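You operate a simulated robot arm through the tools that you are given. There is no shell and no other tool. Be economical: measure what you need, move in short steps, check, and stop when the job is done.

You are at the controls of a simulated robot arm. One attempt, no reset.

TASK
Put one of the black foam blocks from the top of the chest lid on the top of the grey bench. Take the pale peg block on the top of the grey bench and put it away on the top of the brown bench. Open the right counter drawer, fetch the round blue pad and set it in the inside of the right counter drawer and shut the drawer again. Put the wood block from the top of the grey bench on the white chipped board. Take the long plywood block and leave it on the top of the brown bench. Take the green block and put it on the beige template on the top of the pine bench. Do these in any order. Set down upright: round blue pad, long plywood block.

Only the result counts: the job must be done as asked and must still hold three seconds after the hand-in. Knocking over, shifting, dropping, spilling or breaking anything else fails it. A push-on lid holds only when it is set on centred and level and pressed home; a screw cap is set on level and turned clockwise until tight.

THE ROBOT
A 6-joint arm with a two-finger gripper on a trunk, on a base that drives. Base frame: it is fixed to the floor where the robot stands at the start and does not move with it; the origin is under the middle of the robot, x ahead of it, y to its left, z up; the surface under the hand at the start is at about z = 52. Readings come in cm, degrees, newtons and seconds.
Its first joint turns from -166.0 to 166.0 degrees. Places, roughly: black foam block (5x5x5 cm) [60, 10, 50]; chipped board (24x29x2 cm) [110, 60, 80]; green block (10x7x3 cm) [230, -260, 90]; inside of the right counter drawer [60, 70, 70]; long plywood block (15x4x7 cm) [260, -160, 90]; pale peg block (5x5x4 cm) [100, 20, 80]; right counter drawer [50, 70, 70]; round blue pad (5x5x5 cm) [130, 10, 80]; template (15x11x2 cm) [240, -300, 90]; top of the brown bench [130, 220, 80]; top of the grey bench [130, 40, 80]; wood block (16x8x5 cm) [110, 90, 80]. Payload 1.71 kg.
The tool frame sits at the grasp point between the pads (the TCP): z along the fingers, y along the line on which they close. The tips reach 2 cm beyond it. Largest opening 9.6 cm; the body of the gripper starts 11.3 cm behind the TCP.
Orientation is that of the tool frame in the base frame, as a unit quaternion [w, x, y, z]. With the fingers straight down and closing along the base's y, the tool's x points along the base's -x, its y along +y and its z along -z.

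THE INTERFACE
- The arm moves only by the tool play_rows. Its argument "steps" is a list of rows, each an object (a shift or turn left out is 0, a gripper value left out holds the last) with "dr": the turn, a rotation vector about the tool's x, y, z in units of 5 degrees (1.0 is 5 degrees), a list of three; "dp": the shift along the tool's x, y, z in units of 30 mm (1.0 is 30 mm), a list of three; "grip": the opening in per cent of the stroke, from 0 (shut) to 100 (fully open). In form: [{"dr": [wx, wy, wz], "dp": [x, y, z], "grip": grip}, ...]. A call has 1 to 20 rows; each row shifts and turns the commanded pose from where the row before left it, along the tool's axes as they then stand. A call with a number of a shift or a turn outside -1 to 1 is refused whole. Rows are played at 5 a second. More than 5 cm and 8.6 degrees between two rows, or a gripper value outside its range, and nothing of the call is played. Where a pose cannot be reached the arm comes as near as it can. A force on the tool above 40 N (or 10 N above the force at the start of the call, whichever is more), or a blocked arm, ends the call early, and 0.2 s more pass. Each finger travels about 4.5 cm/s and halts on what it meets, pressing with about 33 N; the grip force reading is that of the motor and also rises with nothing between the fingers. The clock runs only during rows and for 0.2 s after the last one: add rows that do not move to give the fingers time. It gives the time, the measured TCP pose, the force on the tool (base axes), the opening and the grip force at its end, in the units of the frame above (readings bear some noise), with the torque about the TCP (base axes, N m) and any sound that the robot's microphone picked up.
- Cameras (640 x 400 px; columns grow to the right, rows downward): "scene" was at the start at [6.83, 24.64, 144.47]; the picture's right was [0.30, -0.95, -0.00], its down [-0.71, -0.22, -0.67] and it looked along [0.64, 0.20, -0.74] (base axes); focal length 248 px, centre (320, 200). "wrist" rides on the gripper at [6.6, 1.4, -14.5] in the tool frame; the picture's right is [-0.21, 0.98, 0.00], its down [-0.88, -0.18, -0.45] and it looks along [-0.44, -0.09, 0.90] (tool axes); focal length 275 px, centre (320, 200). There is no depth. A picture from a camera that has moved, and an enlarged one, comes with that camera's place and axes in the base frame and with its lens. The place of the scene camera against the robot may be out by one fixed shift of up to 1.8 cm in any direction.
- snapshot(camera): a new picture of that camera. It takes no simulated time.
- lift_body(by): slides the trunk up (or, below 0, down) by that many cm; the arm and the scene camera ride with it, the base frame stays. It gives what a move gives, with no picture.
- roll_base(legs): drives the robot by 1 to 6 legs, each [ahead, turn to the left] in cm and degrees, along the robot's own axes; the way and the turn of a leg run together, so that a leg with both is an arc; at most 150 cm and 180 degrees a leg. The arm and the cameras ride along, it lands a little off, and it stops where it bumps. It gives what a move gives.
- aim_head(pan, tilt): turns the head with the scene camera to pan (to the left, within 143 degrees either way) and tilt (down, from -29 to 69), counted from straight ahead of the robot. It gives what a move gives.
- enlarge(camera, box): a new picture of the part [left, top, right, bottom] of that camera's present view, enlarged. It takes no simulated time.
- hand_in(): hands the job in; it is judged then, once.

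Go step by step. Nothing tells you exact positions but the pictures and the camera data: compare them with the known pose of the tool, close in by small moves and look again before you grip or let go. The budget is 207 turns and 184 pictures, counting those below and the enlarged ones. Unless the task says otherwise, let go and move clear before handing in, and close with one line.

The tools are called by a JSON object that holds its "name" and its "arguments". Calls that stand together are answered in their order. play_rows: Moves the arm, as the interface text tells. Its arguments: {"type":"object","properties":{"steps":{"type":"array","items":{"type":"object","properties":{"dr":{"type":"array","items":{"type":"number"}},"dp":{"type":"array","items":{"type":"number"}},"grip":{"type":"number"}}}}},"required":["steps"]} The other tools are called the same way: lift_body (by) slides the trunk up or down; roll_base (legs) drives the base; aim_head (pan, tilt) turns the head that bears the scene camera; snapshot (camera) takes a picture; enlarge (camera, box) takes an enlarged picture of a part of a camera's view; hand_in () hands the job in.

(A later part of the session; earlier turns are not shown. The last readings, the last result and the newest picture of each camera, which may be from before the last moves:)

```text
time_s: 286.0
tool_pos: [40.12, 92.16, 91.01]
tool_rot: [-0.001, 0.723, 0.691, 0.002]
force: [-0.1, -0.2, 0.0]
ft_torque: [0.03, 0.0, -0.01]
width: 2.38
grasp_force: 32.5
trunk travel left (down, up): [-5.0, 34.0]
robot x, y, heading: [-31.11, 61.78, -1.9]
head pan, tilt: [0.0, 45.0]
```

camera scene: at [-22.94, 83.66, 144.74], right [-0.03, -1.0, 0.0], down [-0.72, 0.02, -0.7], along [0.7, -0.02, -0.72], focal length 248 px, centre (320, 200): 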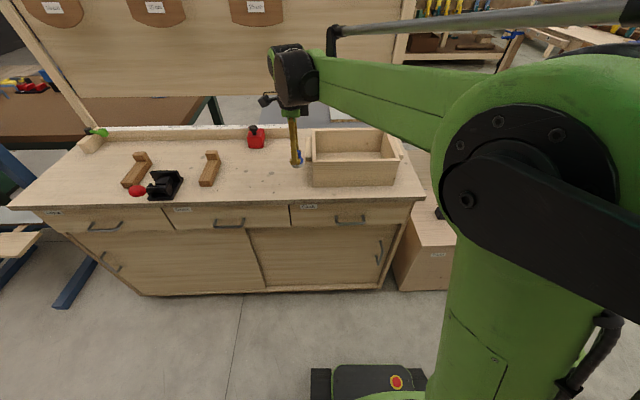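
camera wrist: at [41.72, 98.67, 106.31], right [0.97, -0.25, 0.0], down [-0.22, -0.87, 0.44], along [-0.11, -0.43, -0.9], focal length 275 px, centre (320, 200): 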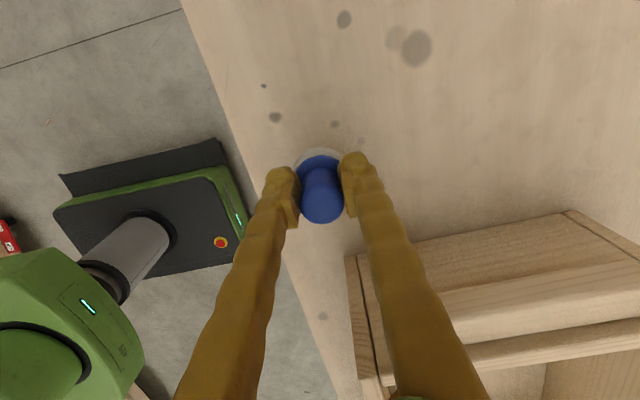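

{"name": "play_rows", "arguments": {"steps": [{"dp": [0, 0, 0.08]}, {"dp": [0, 0, 0.08]}, {"dp": [0, 0, 0.06]}, {}]}}

{"name": "enlarge", "arguments": {"camera": "scene", "box": [240, 130, 360, 205]}}

```text
time_s: 287.0
tool_pos: [40.0, 92.21, 90.29]
tool_rot: [-0.001, 0.722, 0.692, 0.002]
force: [0.0, -0.1, 0.2]
ft_torque: [0.04, 0.0, 0.02]
width: 2.4
grasp_force: 32.9
trunk travel left (down, up): [-5.0, 34.0]
robot x, y, heading: [-30.75, 61.88, -1.9]
head pan, tilt: [0.0, 45.0]
```

```text
5.33 times, centred on (300, 168) of scene
camera zoom: at [-22.95, 83.66, 144.74], right [-0.03, -1.0, 0.0], down [-0.72, 0.02, -0.7], along [0.7, -0.02, -0.72], focal length 1322 px, centre (427, 373)
```

zoom: 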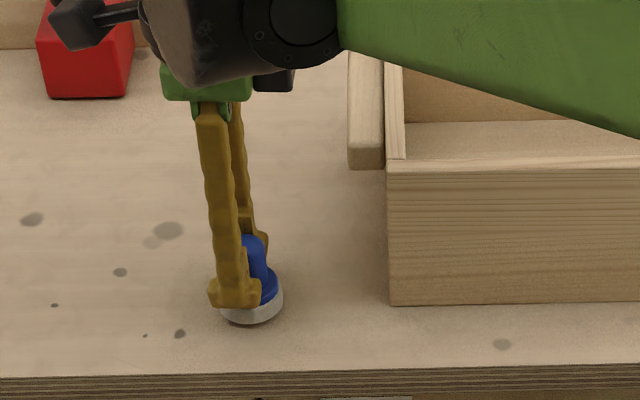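

{"name": "play_rows", "arguments": {"steps": [{"dp": [0, 0, 0.06]}, {"dp": [0, 0, 0.06]}, {"dp": [0, 0, 0.06]}, {}]}}

```text
time_s: 288.0
tool_pos: [40.09, 92.19, 89.93]
tool_rot: [0.0, 0.723, 0.691, 0.002]
force: [-1.1, 0.1, -1.3]
ft_torque: [0.03, 0.02, 0.01]
width: 2.42
grasp_force: 32.9
trunk travel left (down, up): [-5.0, 34.0]
robot x, y, heading: [-30.9, 61.56, -1.6]
head pan, tilt: [0.0, 45.0]
```

{"name": "play_rows", "arguments": {"steps": [{"dp": [0, 0, 0.07]}, {"dp": [0, 0, 0.07]}, {}]}}

```text
time_s: 288.6
tool_pos: [38.52, 92.28, 90.79]
tool_rot: [0.004, 0.723, 0.691, 0.009]
force: [-0.4, -0.9, 0.6]
ft_torque: [0.06, -0.16, -0.03]
width: 2.41
grasp_force: 33.5
trunk travel left (down, up): [-5.0, 34.0]
robot x, y, heading: [-30.77, 61.81, -1.9]
head pan, tilt: [0.0, 45.0]
stopped in row 3: the force on the tool passed its limit at 45 N (the readings are from after the stop); the commanded pose is now the measured one
```

{"name": "play_rows", "arguments": {"steps": [{"dp": [0, 0.4, 0], "dr": [0.21, 0, 0]}, {"dp": [0, 0, 0.15]}, {"dp": [0, 0, 0.12]}, {"dp": [0, 0, 0.05]}, {}]}}

```text
time_s: 289.8
tool_pos: [39.93, 92.26, 89.77]
tool_rot: [-0.002, 0.722, 0.692, 0.002]
force: [6.0, 5.4, 28.1]
ft_torque: [-0.04, -0.25, 0.05]
width: 2.38
grasp_force: 32.9
trunk travel left (down, up): [-5.0, 34.0]
robot x, y, heading: [-30.8, 61.77, -2.0]
head pan, tilt: [0.0, 45.0]
```

Contact again. I release gently, rise, and check that it stands.

{"name": "play_rows", "arguments": {"steps": [{"dp": [0, 0, -0.04], "grip": 35}, {"grip": 50}, {"grip": 62}, {"grip": 62}, {"dp": [0, 0, -0.5]}, {"dp": [0, 0, -1]}, {"dp": [0, 0, -1]}, {"dp": [0, 0, -1]}, {"dp": [0, 0, -1]}, {"dp": [0, 0, -1]}, {"dp": [0, 0, -1]}, {"dp": [0, 0, -1]}, {}]}}

{"name": "snapshot", "arguments": {"camera": "scene"}}

{"name": "snapshot", "arguments": {"camera": "wrist"}}

```text
time_s: 292.6
tool_pos: [39.98, 92.08, 112.32]
tool_rot: [-0.003, 0.722, 0.692, 0.001]
force: [0.3, -0.2, -1.0]
ft_torque: [0.02, -0.01, -0.02]
width: 5.95
grasp_force: 0.1
trunk travel left (down, up): [-5.0, 34.0]
robot x, y, heading: [-30.88, 61.84, -1.7]
head pan, tilt: [0.0, 45.0]
```

```text
115 pictures are left
camera scene: at [-22.96, 83.66, 144.74], right [-0.03, -1.0, 0.0], down [-0.72, 0.02, -0.7], along [0.7, -0.02, -0.72], focal length 248 px, centre (320, 200)
```

scene: 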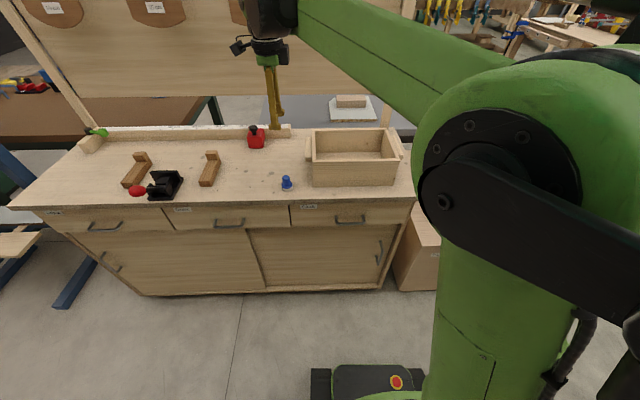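

```text
114 pictures are left
camera wrist: at [41.65, 98.51, 126.82], right [0.97, -0.25, 0.0], down [-0.22, -0.87, 0.44], along [-0.11, -0.43, -0.9], focal length 275 px, centre (320, 200)
```

wrist: 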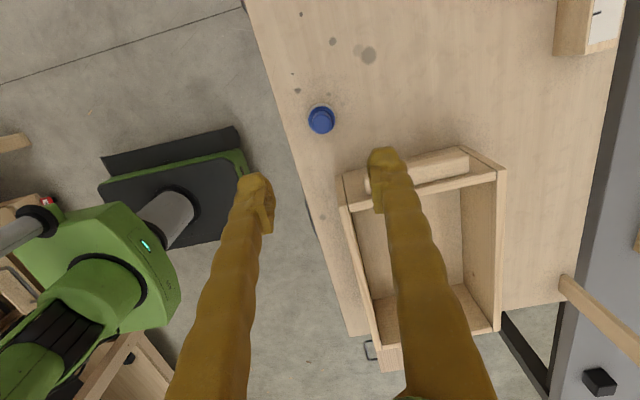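

The pad stands on the counter at (40, 92). I straighten the heading, back up to about x=-50, and bring the hand near the handle for a close look.

{"name": "roll_base", "arguments": {"legs": [[0, 1.8], [-19, 0]]}}

{"name": "play_rows", "arguments": {"steps": [{"dp": [-1, 0, 0], "grip": 100}, {"dp": [-1, 0, 0]}, {"dp": [-1, 0, 0]}, {"dp": [-1, 0, 0]}, {"dp": [-1, 0, 0]}, {"dp": [-1, 0, 0]}, {"dp": [-1, 0, 0]}, {}]}}

{"name": "snapshot", "arguments": {"camera": "wrist"}}

{"name": "snapshot", "arguments": {"camera": "scene"}}

```text
time_s: 294.9
tool_pos: [19.87, 94.1, 112.27]
tool_rot: [-0.002, 0.712, 0.702, 0.001]
force: [0.7, -0.7, -0.3]
ft_torque: [-0.02, 0.02, -0.02]
width: 5.96
grasp_force: 0.2
trunk travel left (down, up): [-5.0, 34.0]
robot x, y, heading: [-49.96, 61.42, 0.1]
head pan, tilt: [0.0, 45.0]
```

```text
time_s: 296.7
tool_pos: [18.01, 73.28, 113.09]
tool_rot: [0.003, 0.712, 0.702, 0.007]
force: [-0.2, 0.4, 0.1]
ft_torque: [-0.03, -0.01, 0.01]
width: 9.61
grasp_force: 0.1
trunk travel left (down, up): [-5.0, 34.0]
robot x, y, heading: [-50.15, 61.48, 0.1]
head pan, tilt: [0.0, 45.0]
```

```text
113 pictures are left
camera wrist: at [19.23, 79.64, 127.67], right [0.98, -0.22, 0.01], down [-0.2, -0.88, 0.44], along [-0.09, -0.43, -0.9], focal length 275 px, centre (320, 200)
```

wrist: 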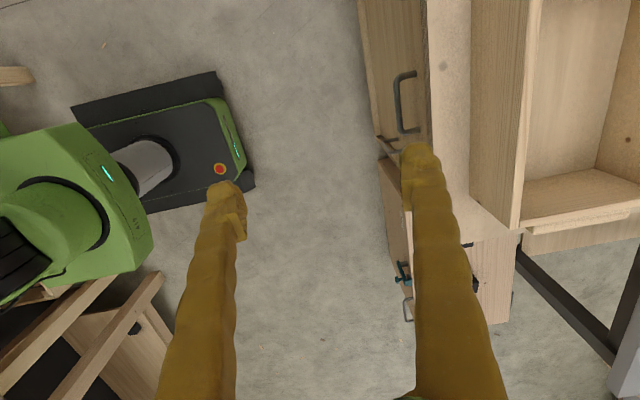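

```text
112 pictures are left
camera scene: at [-42.74, 83.87, 144.74], right [0.0, -1.0, 0.0], down [-0.72, 0.0, -0.7], along [0.7, 0.0, -0.72], focal length 248 px, centre (320, 200)
```

scene: 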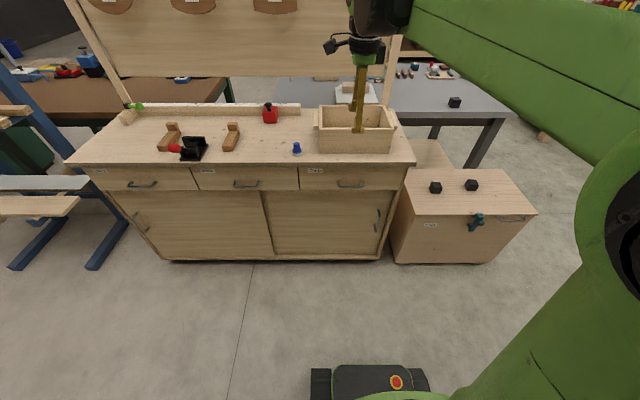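

{"name": "play_rows", "arguments": {"steps": [{"dp": [-0.2, 0.87, 0.6], "dr": [0.16, 0, 0]}, {"dp": [-0.2, 0.87, 0.9]}, {"dp": [-0.2, 0.87, 0.9]}, {"dp": [-0.2, 0.87, 0.9]}, {"dp": [0, 0, 0.9]}, {"dp": [0, 0, 0.9]}, {"dp": [0, 0, 0.9]}, {}]}}

{"name": "snapshot", "arguments": {"camera": "wrist"}}

{"name": "enlarge", "arguments": {"camera": "scene", "box": [280, 110, 440, 210]}}

```text
time_s: 298.5
tool_pos: [28.3, 70.82, 95.24]
tool_rot: [-0.002, 0.712, 0.702, 0.001]
force: [0.3, 0.2, -0.3]
ft_torque: [-0.02, 0.02, 0.05]
width: 9.61
grasp_force: 0.0
trunk travel left (down, up): [-5.0, 34.0]
robot x, y, heading: [-50.15, 61.81, -0.2]
head pan, tilt: [0.0, 45.0]
```

```text
111 pictures are left
camera wrist: at [29.82, 77.26, 109.72], right [0.98, -0.22, 0.0], down [-0.2, -0.88, 0.44], along [-0.1, -0.43, -0.9], focal length 275 px, centre (320, 200)
```

wrist: 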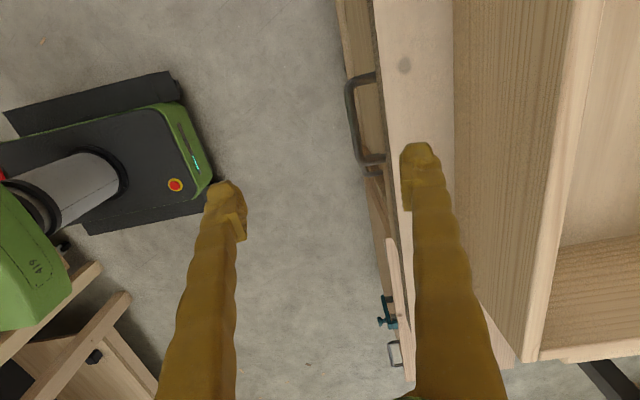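

```text
4.00 times, centred on (360, 160) of scene
camera zoom: at [-42.71, 83.88, 144.74], right [0.0, -1.0, 0.0], down [-0.72, 0.0, -0.7], along [0.7, 0.0, -0.72], focal length 991 px, centre (160, 360)
```

zoom: 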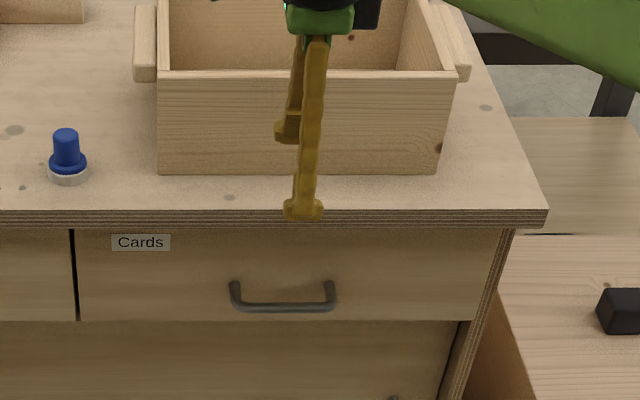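

Handle bar: x≈32.4, z≈73.6, spanning y≈65–75, with drawer face x≈35.8 and counter overhang edge x≈34.8. I tilt the hand 15° so one finger can slip behind the bar on a slanted path.

{"name": "play_rows", "arguments": {"steps": [{"dr": [-1, 0, 0], "dp": [-0.1, -0.6, 0]}, {"dr": [-1, 0, 0], "dp": [-0.1, -0.6, 0]}, {"dr": [-1, 0, 0], "dp": [0, -0.5, 0.3]}, {"dp": [0, 0, 0.4]}, {}]}}

{"name": "snapshot", "arguments": {"camera": "wrist"}}

{"name": "enlarge", "arguments": {"camera": "scene", "box": [280, 110, 440, 210]}}

```text
time_s: 299.7
tool_pos: [23.78, 70.27, 92.78]
tool_rot: [0.091, 0.706, 0.696, 0.093]
force: [-0.5, 0.1, 0.3]
ft_torque: [-0.01, 0.01, 0.01]
width: 9.61
grasp_force: 0.1
trunk travel left (down, up): [-5.0, 34.0]
robot x, y, heading: [-50.28, 61.7, -0.0]
head pan, tilt: [0.0, 45.0]
```

```text
109 pictures are left
camera wrist: at [21.41, 76.74, 107.09], right [0.94, -0.22, 0.25], down [-0.3, -0.87, 0.38], along [0.14, -0.43, -0.89], focal length 275 px, centre (320, 200)
```

wrist: 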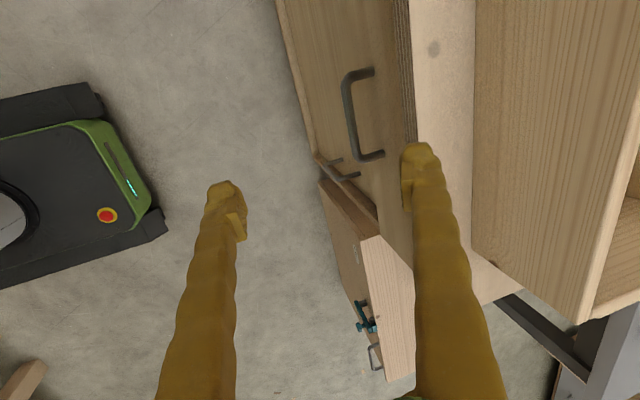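

```text
4.00 times, centred on (360, 160) of scene
camera zoom: at [-42.74, 83.88, 144.74], right [0.0, -1.0, 0.0], down [-0.72, 0.0, -0.7], along [0.7, 0.0, -0.72], focal length 991 px, centre (160, 360)
```

zoom: 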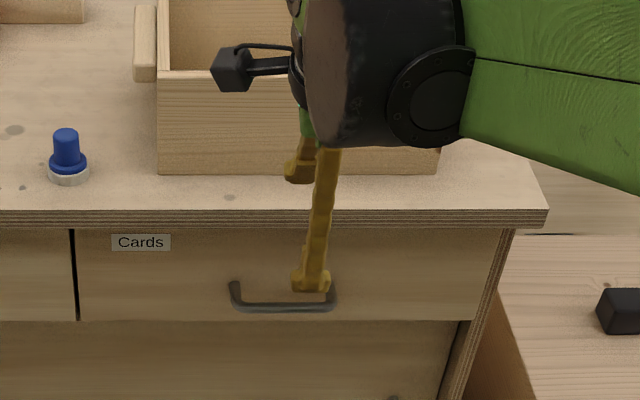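

Triangulated bar: (32.45, 70.4, 75.6), and my slanted line is right on. I go in most of the way and check.

{"name": "play_rows", "arguments": {"steps": [{"dp": [0, 0, 1]}, {"dp": [0, 0, 1]}, {"dp": [0, 0, 1]}, {"dp": [0, 0, 1]}, {"dp": [0, 0, 0.8]}, {}]}}

{"name": "snapshot", "arguments": {"camera": "wrist"}}

{"name": "enlarge", "arguments": {"camera": "scene", "box": [310, 150, 390, 200]}}

```text
time_s: 301.1
tool_pos: [27.44, 70.34, 78.69]
tool_rot: [0.09, 0.706, 0.696, 0.093]
force: [0.0, 0.4, 0.1]
ft_torque: [-0.01, 0.01, 0.0]
width: 9.6
grasp_force: 0.1
trunk travel left (down, up): [-5.0, 34.0]
robot x, y, heading: [-49.97, 61.62, -0.2]
head pan, tilt: [0.0, 45.0]
```

```text
107 pictures are left
camera wrist: at [25.14, 76.83, 93.19], right [0.94, -0.22, 0.25], down [-0.3, -0.87, 0.38], along [0.14, -0.43, -0.89], focal length 275 px, centre (320, 200)
```

wrist: 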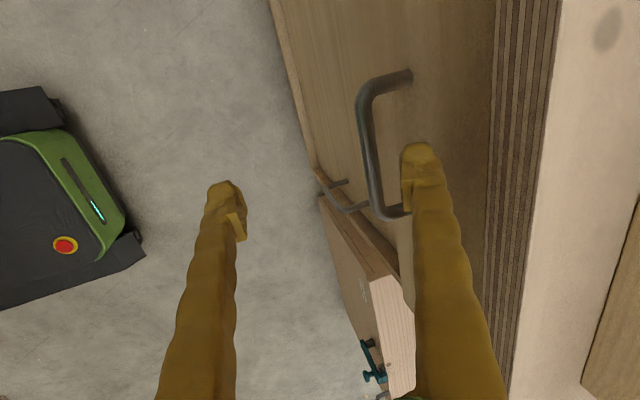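

```text
8.00 times, centred on (350, 175) of scene
camera zoom: at [-42.71, 83.88, 144.74], right [0.0, -1.0, 0.0], down [-0.72, 0.0, -0.7], along [0.7, 0.0, -0.72], focal length 1982 px, centre (80, 400)
```

zoom: 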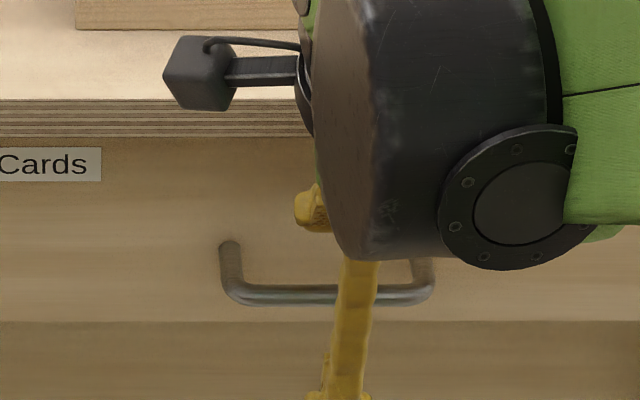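

{"name": "play_rows", "arguments": {"steps": [{"dp": [0, 0, 0.6]}, {"dp": [0, 0, 0.6]}, {"dp": [0, 0, 0.4]}, {}]}}

{"name": "snapshot", "arguments": {"camera": "wrist"}}

```text
time_s: 302.1
tool_pos: [28.73, 70.45, 74.2]
tool_rot: [0.091, 0.706, 0.697, 0.093]
force: [0.4, -0.6, -1.0]
ft_torque: [0.03, -0.02, 0.02]
width: 9.62
grasp_force: 0.1
trunk travel left (down, up): [-5.0, 34.0]
robot x, y, heading: [-50.27, 61.54, 0.3]
head pan, tilt: [0.0, 45.0]
```

```text
105 pictures are left
camera wrist: at [26.4, 76.84, 88.54], right [0.94, -0.22, 0.25], down [-0.3, -0.87, 0.38], along [0.14, -0.43, -0.89], focal length 275 px, centre (320, 200)
```

wrist: 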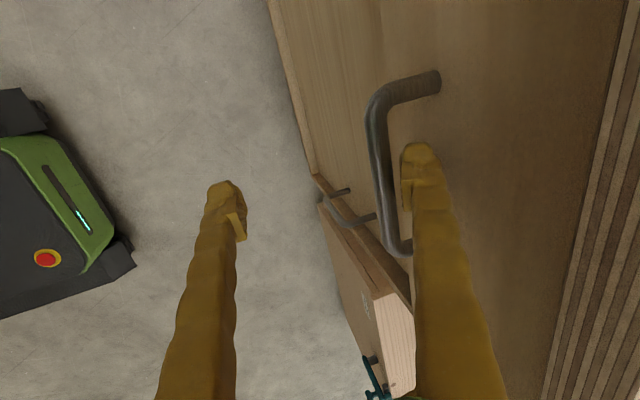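

The finger is behind the bar. I go a touch deeper and close.

{"name": "play_rows", "arguments": {"steps": [{"dp": [0, 0, 0.25]}, {"grip": 50}, {"grip": 10}, {"grip": 0}, {"grip": 0}, {"grip": 0}, {"grip": 0}, {"grip": 0}, {"grip": 0}, {"grip": 0}]}}

{"name": "snapshot", "arguments": {"camera": "wrist"}}

```text
time_s: 304.3
tool_pos: [28.99, 70.3, 73.53]
tool_rot: [0.091, 0.706, 0.697, 0.093]
force: [-1.3, -0.8, -1.7]
ft_torque: [-0.13, -0.03, 0.39]
width: 0.6
grasp_force: 33.4
trunk travel left (down, up): [-5.0, 34.0]
robot x, y, heading: [-49.99, 61.52, 0.2]
head pan, tilt: [0.0, 45.0]
```

```text
104 pictures are left
camera wrist: at [26.56, 76.85, 87.85], right [0.94, -0.22, 0.25], down [-0.3, -0.87, 0.38], along [0.14, -0.43, -0.89], focal length 275 px, centre (320, 200)
```

wrist: 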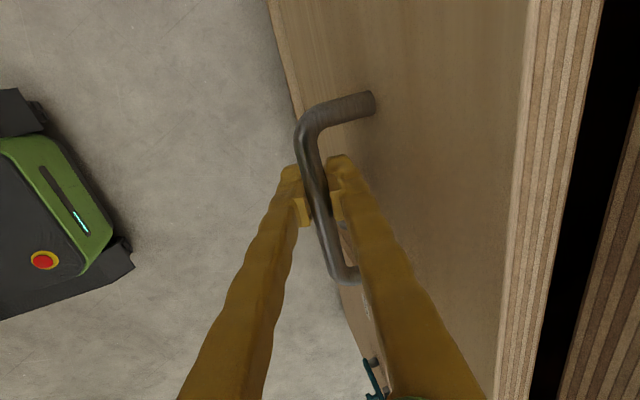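

Gripped, and the drawer has already moved ~3 cm. I pull straight back 18 cm.

{"name": "play_rows", "arguments": {"steps": [{"dp": [0, -0.483, -0.13]}, {"dp": [0, -0.483, -0.13]}, {"dp": [0, -0.483, -0.13]}, {"dp": [0, -0.483, -0.13]}, {"dp": [0, -0.483, -0.13]}, {"dp": [0, -0.483, -0.13]}, {"dp": [0, -0.483, -0.13]}, {"dp": [0, -0.483, -0.13]}, {"dp": [0, -0.483, -0.13]}, {"dp": [0, -0.483, -0.13]}, {"dp": [0, -0.483, -0.13]}, {"dp": [0, -0.483, -0.13]}, {}]}}

{"name": "snapshot", "arguments": {"camera": "scene"}}

{"name": "snapshot", "arguments": {"camera": "wrist"}}

```text
time_s: 307.0
tool_pos: [9.6, 70.57, 74.39]
tool_rot: [0.097, 0.705, 0.695, 0.098]
force: [-0.5, -2.4, -12.8]
ft_torque: [0.39, -0.06, 0.41]
width: 0.69
grasp_force: 34.3
trunk travel left (down, up): [-5.0, 34.0]
robot x, y, heading: [-50.01, 61.64, -0.0]
head pan, tilt: [0.0, 45.0]
stopped in row 13: the force on the tool passed its limit at 40 N (the readings are from after the stop); the commanded pose is now the measured one
```

```text
103 pictures are left
camera scene: at [-42.7, 83.86, 144.71], right [0.0, -1.0, 0.0], down [-0.72, 0.0, -0.7], along [0.7, 0.0, -0.72], focal length 248 px, centre (320, 200)
```

scene: 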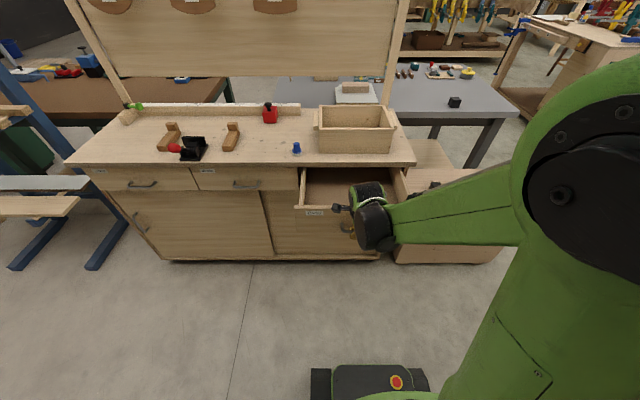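

```text
102 pictures are left
camera wrist: at [7.09, 77.0, 88.69], right [0.94, -0.22, 0.26], down [-0.31, -0.87, 0.37], along [0.15, -0.43, -0.89], focal length 275 px, centre (320, 200)
```

wrist: 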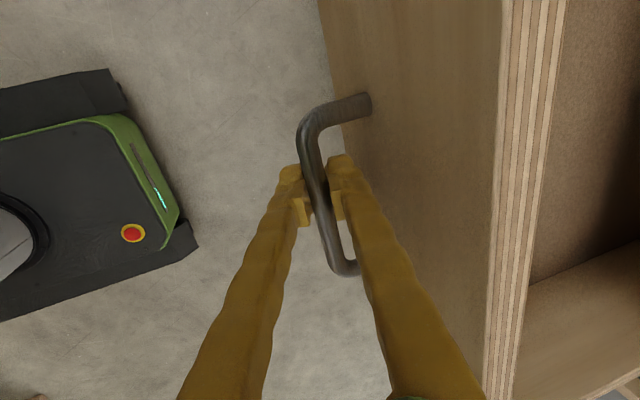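

The drawer is open about 22 cm. I open the fingers a little, withdraw along the slant, and straighten.

{"name": "play_rows", "arguments": {"steps": [{"grip": 30}, {"grip": 30}, {"grip": 30}, {"dp": [0, 0, -0.5]}, {"dp": [0, 0, -1]}, {"dp": [0, 0, -1]}, {"dp": [0, 0, -1]}, {"dp": [0, 0, -1]}, {"dp": [0, 0.3, -1]}, {"dp": [0, 0.3, -1]}, {"dp": [0, 0.5, -1], "dr": [0.8, 0, 0]}, {"dp": [0, 0.5, -1], "dr": [0.8, 0, 0]}, {"dp": [0, 0.5, -1], "dr": [0.8, 0, 0]}, {"dp": [0, 0.5, 0], "dr": [0.8, 0, 0]}, {}]}}

{"name": "snapshot", "arguments": {"camera": "wrist"}}

{"name": "snapshot", "arguments": {"camera": "scene"}}

```text
time_s: 310.2
tool_pos: [10.25, 70.24, 103.39]
tool_rot: [-0.005, 0.712, 0.702, 0.0]
force: [0.4, 0.8, 0.2]
ft_torque: [-0.01, 0.01, 0.01]
width: 2.87
grasp_force: 0.1
trunk travel left (down, up): [-5.0, 34.0]
robot x, y, heading: [-50.08, 61.75, -0.1]
head pan, tilt: [0.0, 45.0]
```

```text
101 pictures are left
camera wrist: at [11.89, 76.79, 117.86], right [0.98, -0.22, -0.01], down [-0.19, -0.88, 0.44], along [-0.1, -0.43, -0.9], focal length 275 px, centre (320, 200)
```

wrist: 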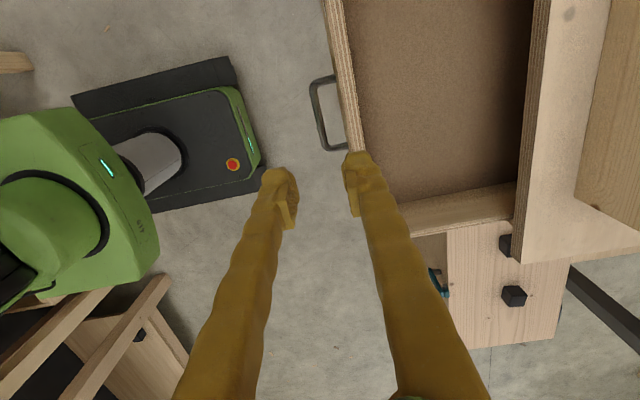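

```text
100 pictures are left
camera scene: at [-42.7, 83.88, 144.73], right [0.0, -1.0, 0.0], down [-0.72, 0.0, -0.7], along [0.7, 0.0, -0.72], focal length 248 px, centre (320, 200)
```

scene: 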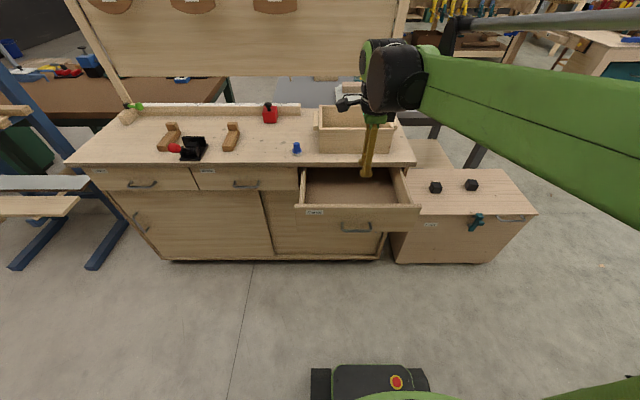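

The drawer is open and empty. I fetch the pad from the counter at (40, 92.3), approaching above it.

{"name": "play_rows", "arguments": {"steps": [{"dp": [0.75, 0.98, -0.3], "grip": 62}, {"dp": [0.75, 0.98, -0.2]}, {"dp": [0.75, 0.98, 0]}, {"dp": [0.75, 0.98, 0]}, {"dp": [0.75, 0.98, 0]}, {"dp": [0.75, 0.98, 0]}, {"dp": [0.75, 0.98, 0]}, {"dp": [0.75, 0.98, 0]}, {"dp": [0.75, 0.98, 0]}, {"dp": [0.75, 0.98, 0]}, {"dp": [0, 0, 0.5]}, {}]}}

{"name": "snapshot", "arguments": {"camera": "wrist"}}

```text
time_s: 312.8
tool_pos: [40.06, 92.3, 103.4]
tool_rot: [-0.003, 0.712, 0.702, 0.0]
force: [0.7, 0.5, -0.4]
ft_torque: [-0.01, -0.03, -0.02]
width: 5.98
grasp_force: 0.0
trunk travel left (down, up): [-5.0, 34.0]
robot x, y, heading: [-49.91, 61.85, 0.0]
head pan, tilt: [0.0, 45.0]
```

```text
99 pictures are left
camera wrist: at [41.53, 98.86, 117.85], right [0.98, -0.22, -0.01], down [-0.19, -0.88, 0.44], along [-0.1, -0.43, -0.9], focal length 275 px, centre (320, 200)
```

wrist: 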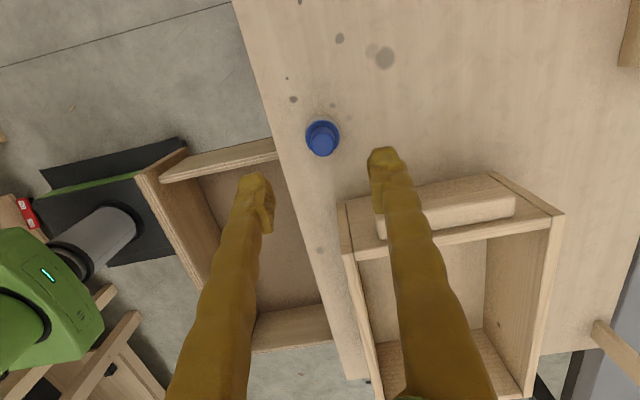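

{"name": "play_rows", "arguments": {"steps": [{"dp": [-0.05, 0, 1]}, {"dp": [0, 0, 1]}, {"dp": [0, 0, 1]}, {"dp": [0, 0, 0.8]}, {"dp": [0, 0, 0.5]}, {}, {"grip": 30}, {"grip": 15}, {"grip": 10}, {"grip": 10}, {"grip": 10}]}}

{"name": "enlarge", "arguments": {"camera": "scene", "box": [260, 115, 340, 165]}}

```text
time_s: 315.2
tool_pos: [39.92, 92.41, 90.51]
tool_rot: [-0.004, 0.712, 0.702, 0.0]
force: [-0.8, 0.1, 0.0]
ft_torque: [-0.05, 0.02, 0.02]
width: 2.38
grasp_force: 33.0
trunk travel left (down, up): [-5.0, 34.0]
robot x, y, heading: [-50.0, 61.6, -0.1]
head pan, tilt: [0.0, 45.0]
```

```text
8.00 times, centred on (300, 140) of scene
camera zoom: at [-42.69, 83.88, 144.74], right [0.0, -1.0, 0.0], down [-0.72, 0.0, -0.7], along [0.7, 0.0, -0.72], focal length 1982 px, centre (480, 680)
```

zoom: 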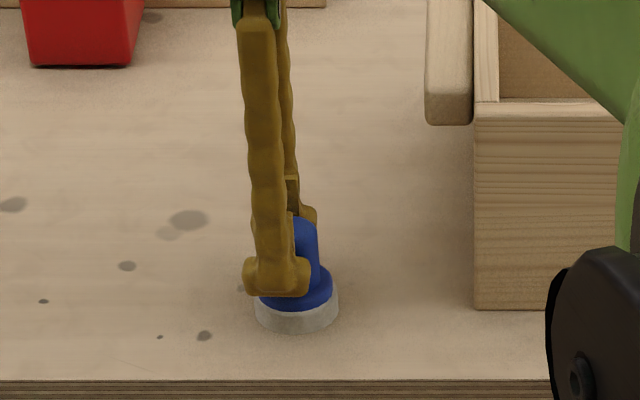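

{"name": "play_rows", "arguments": {"steps": [{"dp": [0, 0, -0.4]}, {"dp": [0, 0, -0.8]}, {"dp": [0, 0, -1]}, {"dp": [0, 0, -1]}, {"dp": [0, 0, -1]}, {"dp": [0, -0.7, -0.5]}, {"dp": [-0.9, -0.7, 0]}, {"dp": [-0.97, -0.7, 0]}, {"dp": [-0.97, -0.7, 0]}, {"dp": [-0.97, -0.7, 0]}, {"dp": [-0.97, -0.7, 0]}, {"dp": [-0.97, -0.7, 0]}, {"dp": [-0.97, 0, 0]}, {"dp": [0, 0, 1]}, {"dp": [0, 0, 1]}, {"dp": [0, 0, 1]}, {"dp": [0, 0, 1]}, {}]}}

{"name": "snapshot", "arguments": {"camera": "wrist"}}

{"name": "enlarge", "arguments": {"camera": "scene", "box": [260, 120, 440, 245]}}

```text
time_s: 319.0
tool_pos: [24.86, 72.38, 92.41]
tool_rot: [-0.004, 0.711, 0.703, 0.001]
force: [-0.8, -0.7, -0.9]
ft_torque: [-0.01, 0.01, -0.01]
width: 2.38
grasp_force: 32.6
trunk travel left (down, up): [-5.0, 34.0]
robot x, y, heading: [-49.9, 61.52, -0.2]
head pan, tilt: [0.0, 45.0]
```

```text
97 pictures are left
camera wrist: at [26.48, 78.87, 106.98], right [0.98, -0.22, -0.01], down [-0.19, -0.88, 0.44], along [-0.1, -0.43, -0.9], focal length 275 px, centre (320, 200)
```

wrist: 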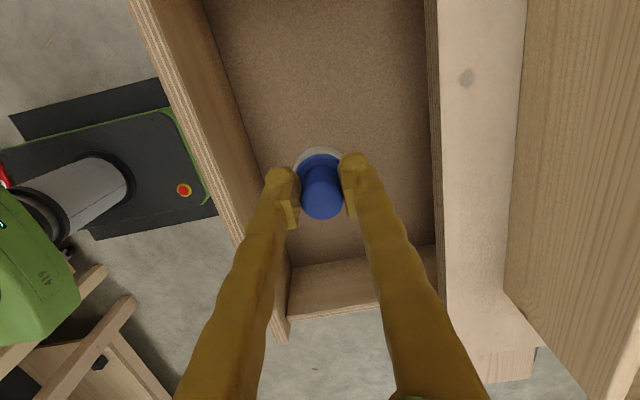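

```text
3.20 times, centred on (350, 182) of scene
camera zoom: at [-42.7, 83.88, 144.74], right [0.0, -1.0, 0.0], down [-0.72, 0.0, -0.7], along [0.7, 0.0, -0.72], focal length 793 px, centre (224, 256)
```

zoom: 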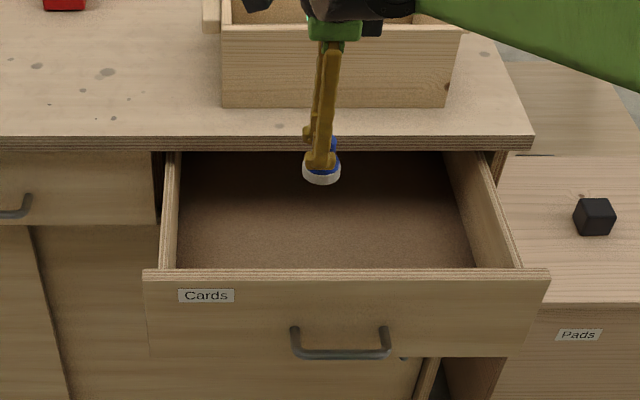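

{"name": "play_rows", "arguments": {"steps": [{"dp": [0, 0, 1]}, {"dp": [0, 0, 1]}, {"dp": [0, 0, 1]}, {"dp": [0, 0, 0.9]}, {"dp": [0, 0, 0.5]}, {"dp": [0, 0, 0.3]}, {}]}}

{"name": "snapshot", "arguments": {"camera": "wrist"}}

{"name": "enlarge", "arguments": {"camera": "scene", "box": [290, 140, 410, 215]}}

```text
time_s: 320.6
tool_pos: [24.8, 72.39, 78.47]
tool_rot: [-0.004, 0.712, 0.703, 0.0]
force: [-0.4, 0.0, -0.8]
ft_torque: [-0.06, 0.01, 0.01]
width: 2.4
grasp_force: 33.0
trunk travel left (down, up): [-5.0, 34.0]
robot x, y, heading: [-50.54, 61.83, 0.0]
head pan, tilt: [0.0, 45.0]
```

```text
95 pictures are left
camera wrist: at [26.44, 78.91, 92.92], right [0.98, -0.22, -0.01], down [-0.19, -0.88, 0.44], along [-0.1, -0.43, -0.9], focal length 275 px, centre (320, 200)
```

wrist: 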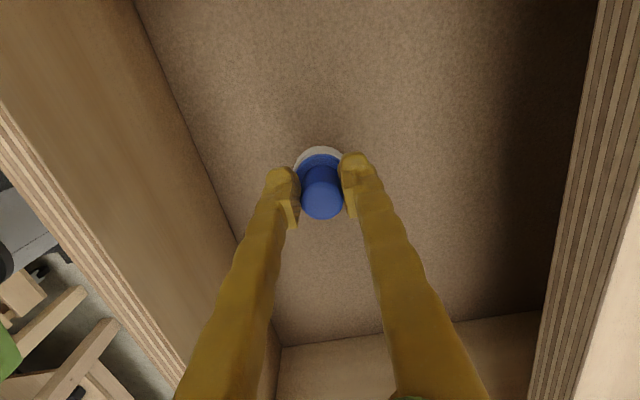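

```text
5.33 times, centred on (350, 178) of scene
camera zoom: at [-42.7, 83.88, 144.74], right [0.0, -1.0, 0.0], down [-0.72, 0.0, -0.7], along [0.7, 0.0, -0.72], focal length 1322 px, centre (160, 320)
```

zoom: 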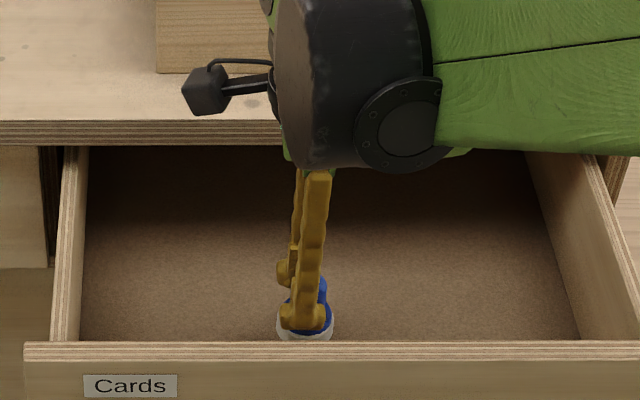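

{"name": "play_rows", "arguments": {"steps": [{"dp": [0, 0, 0.2]}, {"dp": [0, 0, 0.15]}, {"dp": [0, 0, 0.15]}, {"dp": [0, 0, 0.1]}, {}]}}

{"name": "snapshot", "arguments": {"camera": "wrist"}}

```text
time_s: 321.8
tool_pos: [24.88, 72.41, 76.78]
tool_rot: [-0.003, 0.712, 0.702, 0.0]
force: [0.1, -0.1, -0.5]
ft_torque: [-0.04, -0.03, 0.03]
width: 2.37
grasp_force: 33.0
trunk travel left (down, up): [-5.0, 34.0]
robot x, y, heading: [-50.68, 61.94, 0.2]
head pan, tilt: [0.0, 45.0]
```

```text
93 pictures are left
camera wrist: at [26.44, 78.94, 91.18], right [0.98, -0.22, -0.01], down [-0.19, -0.88, 0.44], along [-0.1, -0.43, -0.9], focal length 275 px, centre (320, 200)
```

wrist: 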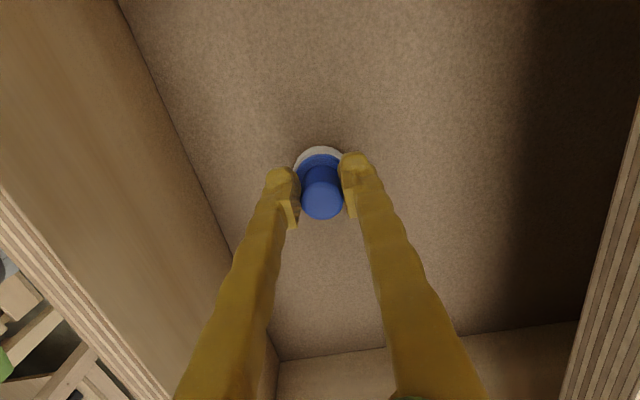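

{"name": "play_rows", "arguments": {"steps": [{"dp": [0, 0, 0.08]}, {"dp": [0, 0, 0.08]}, {"dp": [0, 0, 0.06]}, {}]}}

```text
time_s: 322.8
tool_pos: [24.89, 72.45, 76.05]
tool_rot: [-0.003, 0.712, 0.702, 0.001]
force: [1.2, 0.8, 0.2]
ft_torque: [0.0, 0.02, 0.01]
width: 2.41
grasp_force: 32.5
trunk travel left (down, up): [-5.0, 34.0]
robot x, y, heading: [-50.17, 61.67, 0.0]
head pan, tilt: [0.0, 45.0]
```

{"name": "play_rows", "arguments": {"steps": [{"dp": [0, 0, 0.06]}, {"dp": [0, 0, 0.06]}, {}]}}

```text
time_s: 323.6
tool_pos: [24.78, 72.52, 75.88]
tool_rot: [-0.003, 0.712, 0.702, 0.001]
force: [1.3, -0.6, 28.0]
ft_torque: [-0.16, -0.02, 0.0]
width: 2.39
grasp_force: 33.0
trunk travel left (down, up): [-5.0, 34.0]
robot x, y, heading: [-50.4, 61.24, 0.1]
head pan, tilt: [0.0, 45.0]
```

Contact with the drawer floor. I release, rise, and check.

{"name": "play_rows", "arguments": {"steps": [{"dp": [0, 0, -0.04], "grip": 35}, {"grip": 55}, {"grip": 60}, {"grip": 60}, {"dp": [0, 0, -0.4]}, {"dp": [0, 0, -1]}, {"dp": [0, 0, -1]}, {"dp": [0, 0, -1]}, {"dp": [0, 0, -1]}, {"dp": [0, 0, -1]}, {"dp": [0, 0, -1]}, {"dp": [0, 0, -1]}, {"dp": [0, 0, -1]}, {"dp": [0, 0, -1]}, {}]}}

{"name": "snapshot", "arguments": {"camera": "wrist"}}

{"name": "enlarge", "arguments": {"camera": "scene", "box": [280, 130, 440, 230]}}

```text
time_s: 326.8
tool_pos: [25.16, 72.27, 104.01]
tool_rot: [-0.003, 0.712, 0.702, 0.0]
force: [0.3, 0.4, -0.3]
ft_torque: [-0.01, -0.01, 0.0]
width: 5.75
grasp_force: 0.0
trunk travel left (down, up): [-5.0, 34.0]
robot x, y, heading: [-49.98, 61.82, 0.0]
head pan, tilt: [0.0, 45.0]
```

```text
92 pictures are left
camera wrist: at [26.53, 78.83, 118.5], right [0.98, -0.22, -0.01], down [-0.19, -0.88, 0.44], along [-0.1, -0.43, -0.9], focal length 275 px, centre (320, 200)
```

wrist: 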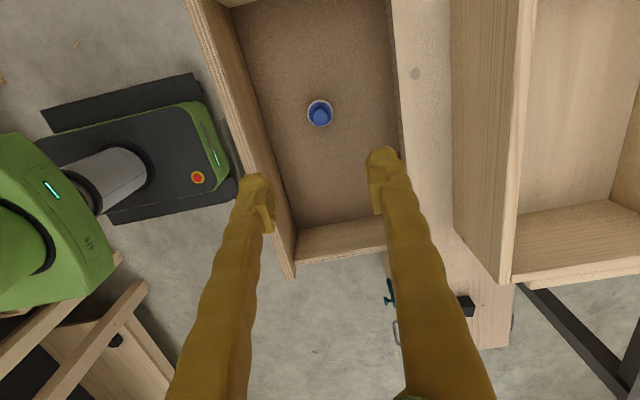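

```text
4.00 times, centred on (360, 180) of scene
camera zoom: at [-42.73, 83.88, 144.74], right [0.0, -1.0, 0.0], down [-0.72, 0.0, -0.7], along [0.7, 0.0, -0.72], focal length 991 px, centre (160, 280)
```

zoom: 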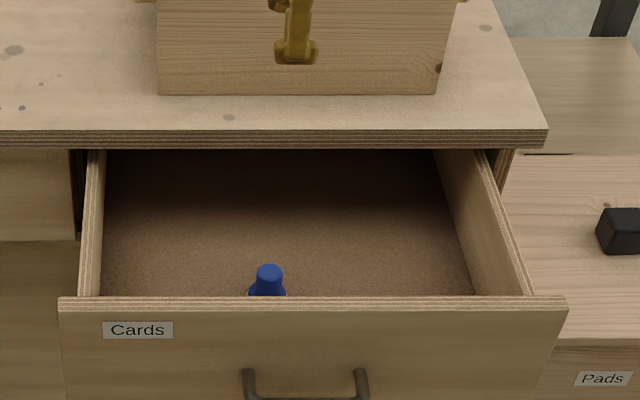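

The pad stands upright in the drawer. To shut it, I back up 5 cm, bring the closed fingers tilted in front of the drawer, above the handle.

{"name": "roll_base", "arguments": {"legs": [[-5, 0]]}}

{"name": "play_rows", "arguments": {"steps": [{"dp": [-0.2, -1, 0], "grip": 0}, {"dp": [-0.2, -1, 0], "dr": [-1, 0, 0]}, {"dp": [-0.1, -1, 0], "dr": [-1, 0, 0]}, {"dp": [0, -1, 0], "dr": [-1, 0, 0]}, {"dp": [0, -0.4, 0]}, {}]}}

{"name": "snapshot", "arguments": {"camera": "wrist"}}

{"name": "snapshot", "arguments": {"camera": "scene"}}

```text
time_s: 327.8
tool_pos: [19.99, 72.4, 103.97]
tool_rot: [-0.004, 0.712, 0.702, 0.0]
force: [0.3, -0.5, 0.2]
ft_torque: [-0.02, 0.05, -0.02]
width: 5.79
grasp_force: 0.1
trunk travel left (down, up): [-5.0, 34.0]
robot x, y, heading: [-54.96, 61.51, -0.0]
head pan, tilt: [0.0, 45.0]
```

```text
time_s: 329.2
tool_pos: [5.27, 71.0, 103.96]
tool_rot: [0.094, 0.705, 0.696, 0.097]
force: [-0.9, 0.1, 0.6]
ft_torque: [-0.01, 0.0, -0.03]
width: 0.01
grasp_force: 29.5
trunk travel left (down, up): [-5.0, 34.0]
robot x, y, heading: [-54.8, 61.46, 0.0]
head pan, tilt: [0.0, 45.0]
```

```text
90 pictures are left
camera wrist: at [2.85, 77.62, 118.17], right [0.94, -0.22, 0.26], down [-0.31, -0.87, 0.37], along [0.15, -0.43, -0.89], focal length 275 px, centre (320, 200)
```

wrist: 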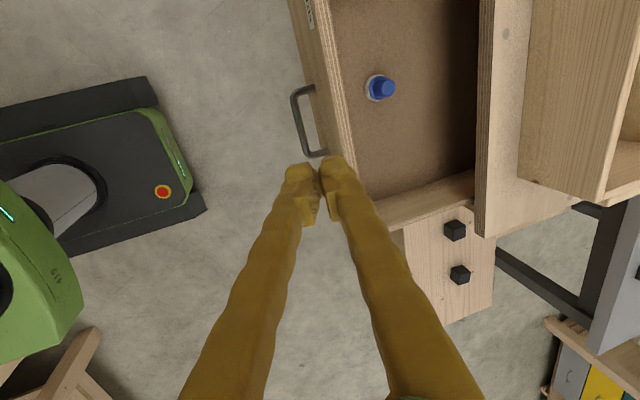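

```text
89 pictures are left
camera scene: at [-47.79, 83.88, 144.74], right [0.0, -1.0, 0.0], down [-0.72, 0.0, -0.7], along [0.7, 0.0, -0.72], focal length 248 px, centre (320, 200)
```

scene: 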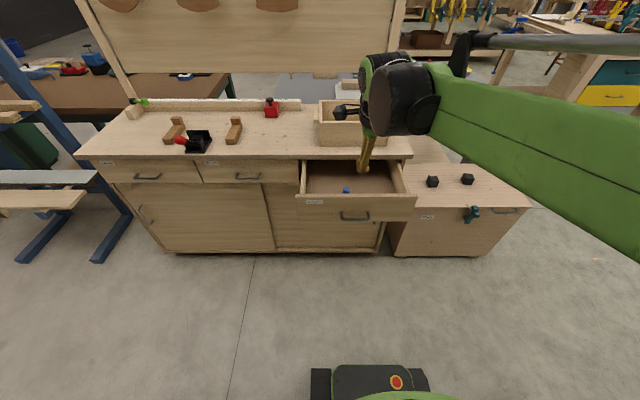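

{"name": "play_rows", "arguments": {"steps": [{"dp": [-0.1, -0.11, 1]}, {"dp": [0, -0.11, 1]}, {"dp": [0, -0.11, 1]}, {"dp": [0, -0.11, 1]}, {"dp": [0, -0.11, 1]}, {"dp": [0, -0.11, 1]}, {"dp": [0, -0.11, 1]}, {"dp": [0, -0.11, 0.9]}, {}]}}

{"name": "snapshot", "arguments": {"camera": "wrist"}}

{"name": "enlarge", "arguments": {"camera": "scene", "box": [280, 150, 440, 250]}}

```text
time_s: 331.2
tool_pos: [8.99, 70.91, 80.12]
tool_rot: [0.096, 0.706, 0.695, 0.097]
force: [0.5, -0.5, -0.7]
ft_torque: [0.01, -0.01, 0.01]
width: 0.01
grasp_force: 29.5
trunk travel left (down, up): [-5.0, 34.0]
robot x, y, heading: [-55.03, 61.67, 0.0]
head pan, tilt: [0.0, 45.0]
```

```text
88 pictures are left
camera wrist: at [6.65, 77.31, 94.43], right [0.94, -0.22, 0.26], down [-0.31, -0.87, 0.37], along [0.15, -0.43, -0.89], focal length 275 px, centre (320, 200)
```

wrist: 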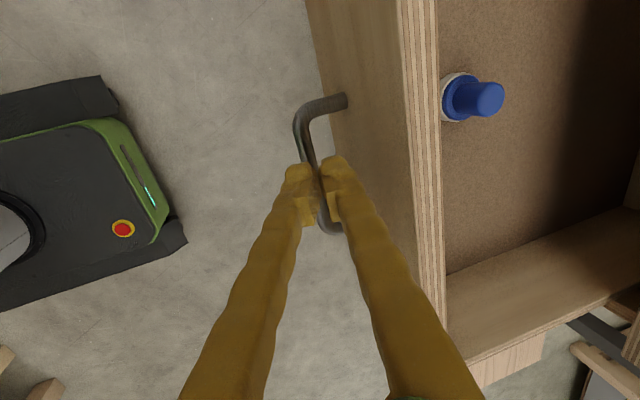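

```text
4.00 times, centred on (360, 200) of scene
camera zoom: at [-47.75, 83.88, 144.74], right [0.0, -1.0, 0.0], down [-0.72, 0.0, -0.7], along [0.7, 0.0, -0.72], focal length 991 px, centre (160, 200)
```

zoom: 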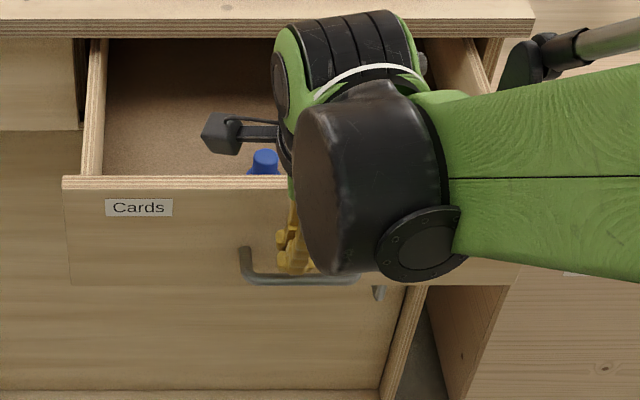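

Fingers are above the bar, in front of the panel. I push gently.

{"name": "play_rows", "arguments": {"steps": [{"dp": [0, 0.25, 0.067]}, {"dp": [0, 0.25, 0.067]}, {"dp": [0, 0.2, 0.054]}, {"dp": [0, 0.15, 0.04]}, {"dp": [0, 0.15, 0.04]}, {"dp": [0, 0.2, 0.054]}, {"dp": [0, 0.3, 0.08]}, {"dp": [0, 0.3, 0.08]}, {"dp": [0, 0.3, 0.08]}, {"dp": [0, 0.3, 0.08]}, {"dp": [0, 0.3, 0.08]}, {"dp": [0, 0.3, 0.08]}, {"dp": [0, 0.3, 0.08]}, {"dp": [0, 0.3, 0.08]}, {"dp": [0, 0.3, 0.08]}, {}]}}

{"name": "snapshot", "arguments": {"camera": "wrist"}}

```text
time_s: 334.6
tool_pos: [21.35, 70.83, 80.53]
tool_rot: [0.095, 0.705, 0.696, 0.096]
force: [0.5, 0.6, 0.4]
ft_torque: [-0.02, -0.01, -0.02]
width: 0.01
grasp_force: 29.7
trunk travel left (down, up): [-5.0, 34.0]
robot x, y, heading: [-55.33, 61.66, 0.1]
head pan, tilt: [0.0, 45.0]
```

```text
86 pictures are left
camera wrist: at [18.84, 77.2, 94.74], right [0.94, -0.22, 0.26], down [-0.31, -0.87, 0.37], along [0.15, -0.43, -0.89], focal length 275 px, centre (320, 200)
```

wrist: 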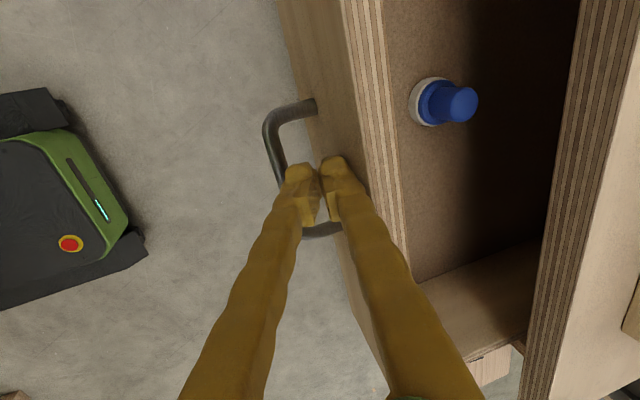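

{"name": "play_rows", "arguments": {"steps": [{"dp": [0, 0.2, 0.064]}, {"dp": [0, 0.3, 0.095]}, {"dp": [0, 0.3, 0.095]}, {"dp": [0, 0.3, 0.095]}, {"dp": [0, 0.3, 0.095]}, {"dp": [0, 0.3, 0.095]}, {"dp": [0, 0.3, 0.095]}, {"dp": [0, 0.3, 0.095]}, {"dp": [0, 0.3, 0.095]}, {"dp": [0, 0.3, 0.095]}, {"dp": [0, 0.3, 0.095]}, {"dp": [0, 0.25, 0.08]}, {"dp": [0, 0.2, 0.064]}, {}]}}

{"name": "snapshot", "arguments": {"camera": "wrist"}}

```text
time_s: 337.6
tool_pos: [32.83, 70.4, 80.03]
tool_rot: [0.094, 0.705, 0.696, 0.097]
force: [-0.1, 0.1, -0.4]
ft_torque: [-0.02, 0.0, 0.01]
width: 0.0
grasp_force: 29.3
trunk travel left (down, up): [-5.0, 34.0]
robot x, y, heading: [-55.15, 61.34, 0.1]
head pan, tilt: [0.0, 45.0]
```

```text
85 pictures are left
camera wrist: at [30.29, 77.03, 94.29], right [0.94, -0.22, 0.26], down [-0.31, -0.87, 0.37], along [0.15, -0.43, -0.89], focal length 275 px, centre (320, 200)
```

wrist: 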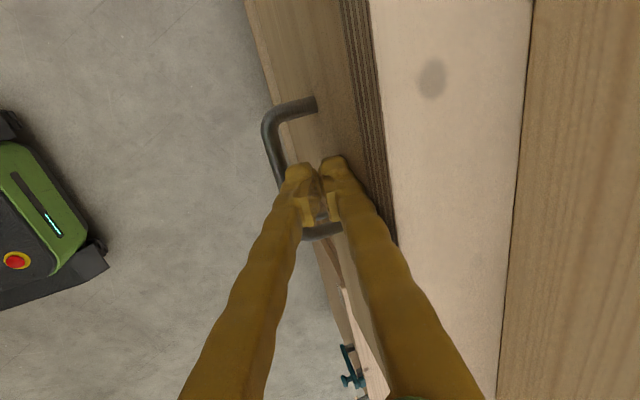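

{"name": "play_rows", "arguments": {"steps": [{"dp": [0, 0.13, 0.04]}, {"dp": [0, 0.13, 0.04]}, {"dp": [0, 0.13, 0.04]}, {"dp": [0, 0.1, 0.03]}, {}]}}

{"name": "snapshot", "arguments": {"camera": "wrist"}}

{"name": "enlarge", "arguments": {"camera": "scene", "box": [180, 110, 440, 270]}}

```text
time_s: 338.3
tool_pos: [31.8, 70.51, 81.4]
tool_rot: [0.098, 0.705, 0.695, 0.101]
force: [-1.1, -0.2, 1.6]
ft_torque: [0.02, -0.07, -0.02]
width: 0.0
grasp_force: 29.3
trunk travel left (down, up): [-5.0, 34.0]
robot x, y, heading: [-55.27, 61.23, 0.0]
head pan, tilt: [0.0, 45.0]
stopped in row 3: the force on the tool passed its limit at 50 N (the readings are from after the stop); the commanded pose is now the measured one
```

```text
84 pictures are left
camera wrist: at [29.18, 77.03, 95.7], right [0.94, -0.22, 0.27], down [-0.31, -0.87, 0.37], along [0.16, -0.43, -0.89], focal length 275 px, centre (320, 200)
```

wrist: 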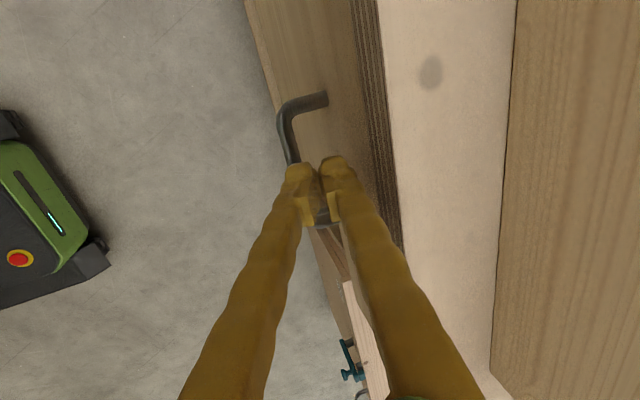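

```text
2.46 times, centred on (310, 190) of scene
camera zoom: at [-48.05, 83.88, 144.77], right [0.0, -1.0, 0.0], down [-0.72, 0.0, -0.7], along [0.7, 0.0, -0.72], focal length 610 px, centre (345, 225)
```

zoom: 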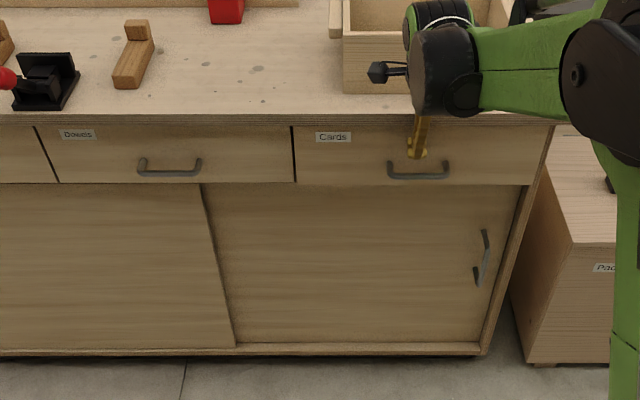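

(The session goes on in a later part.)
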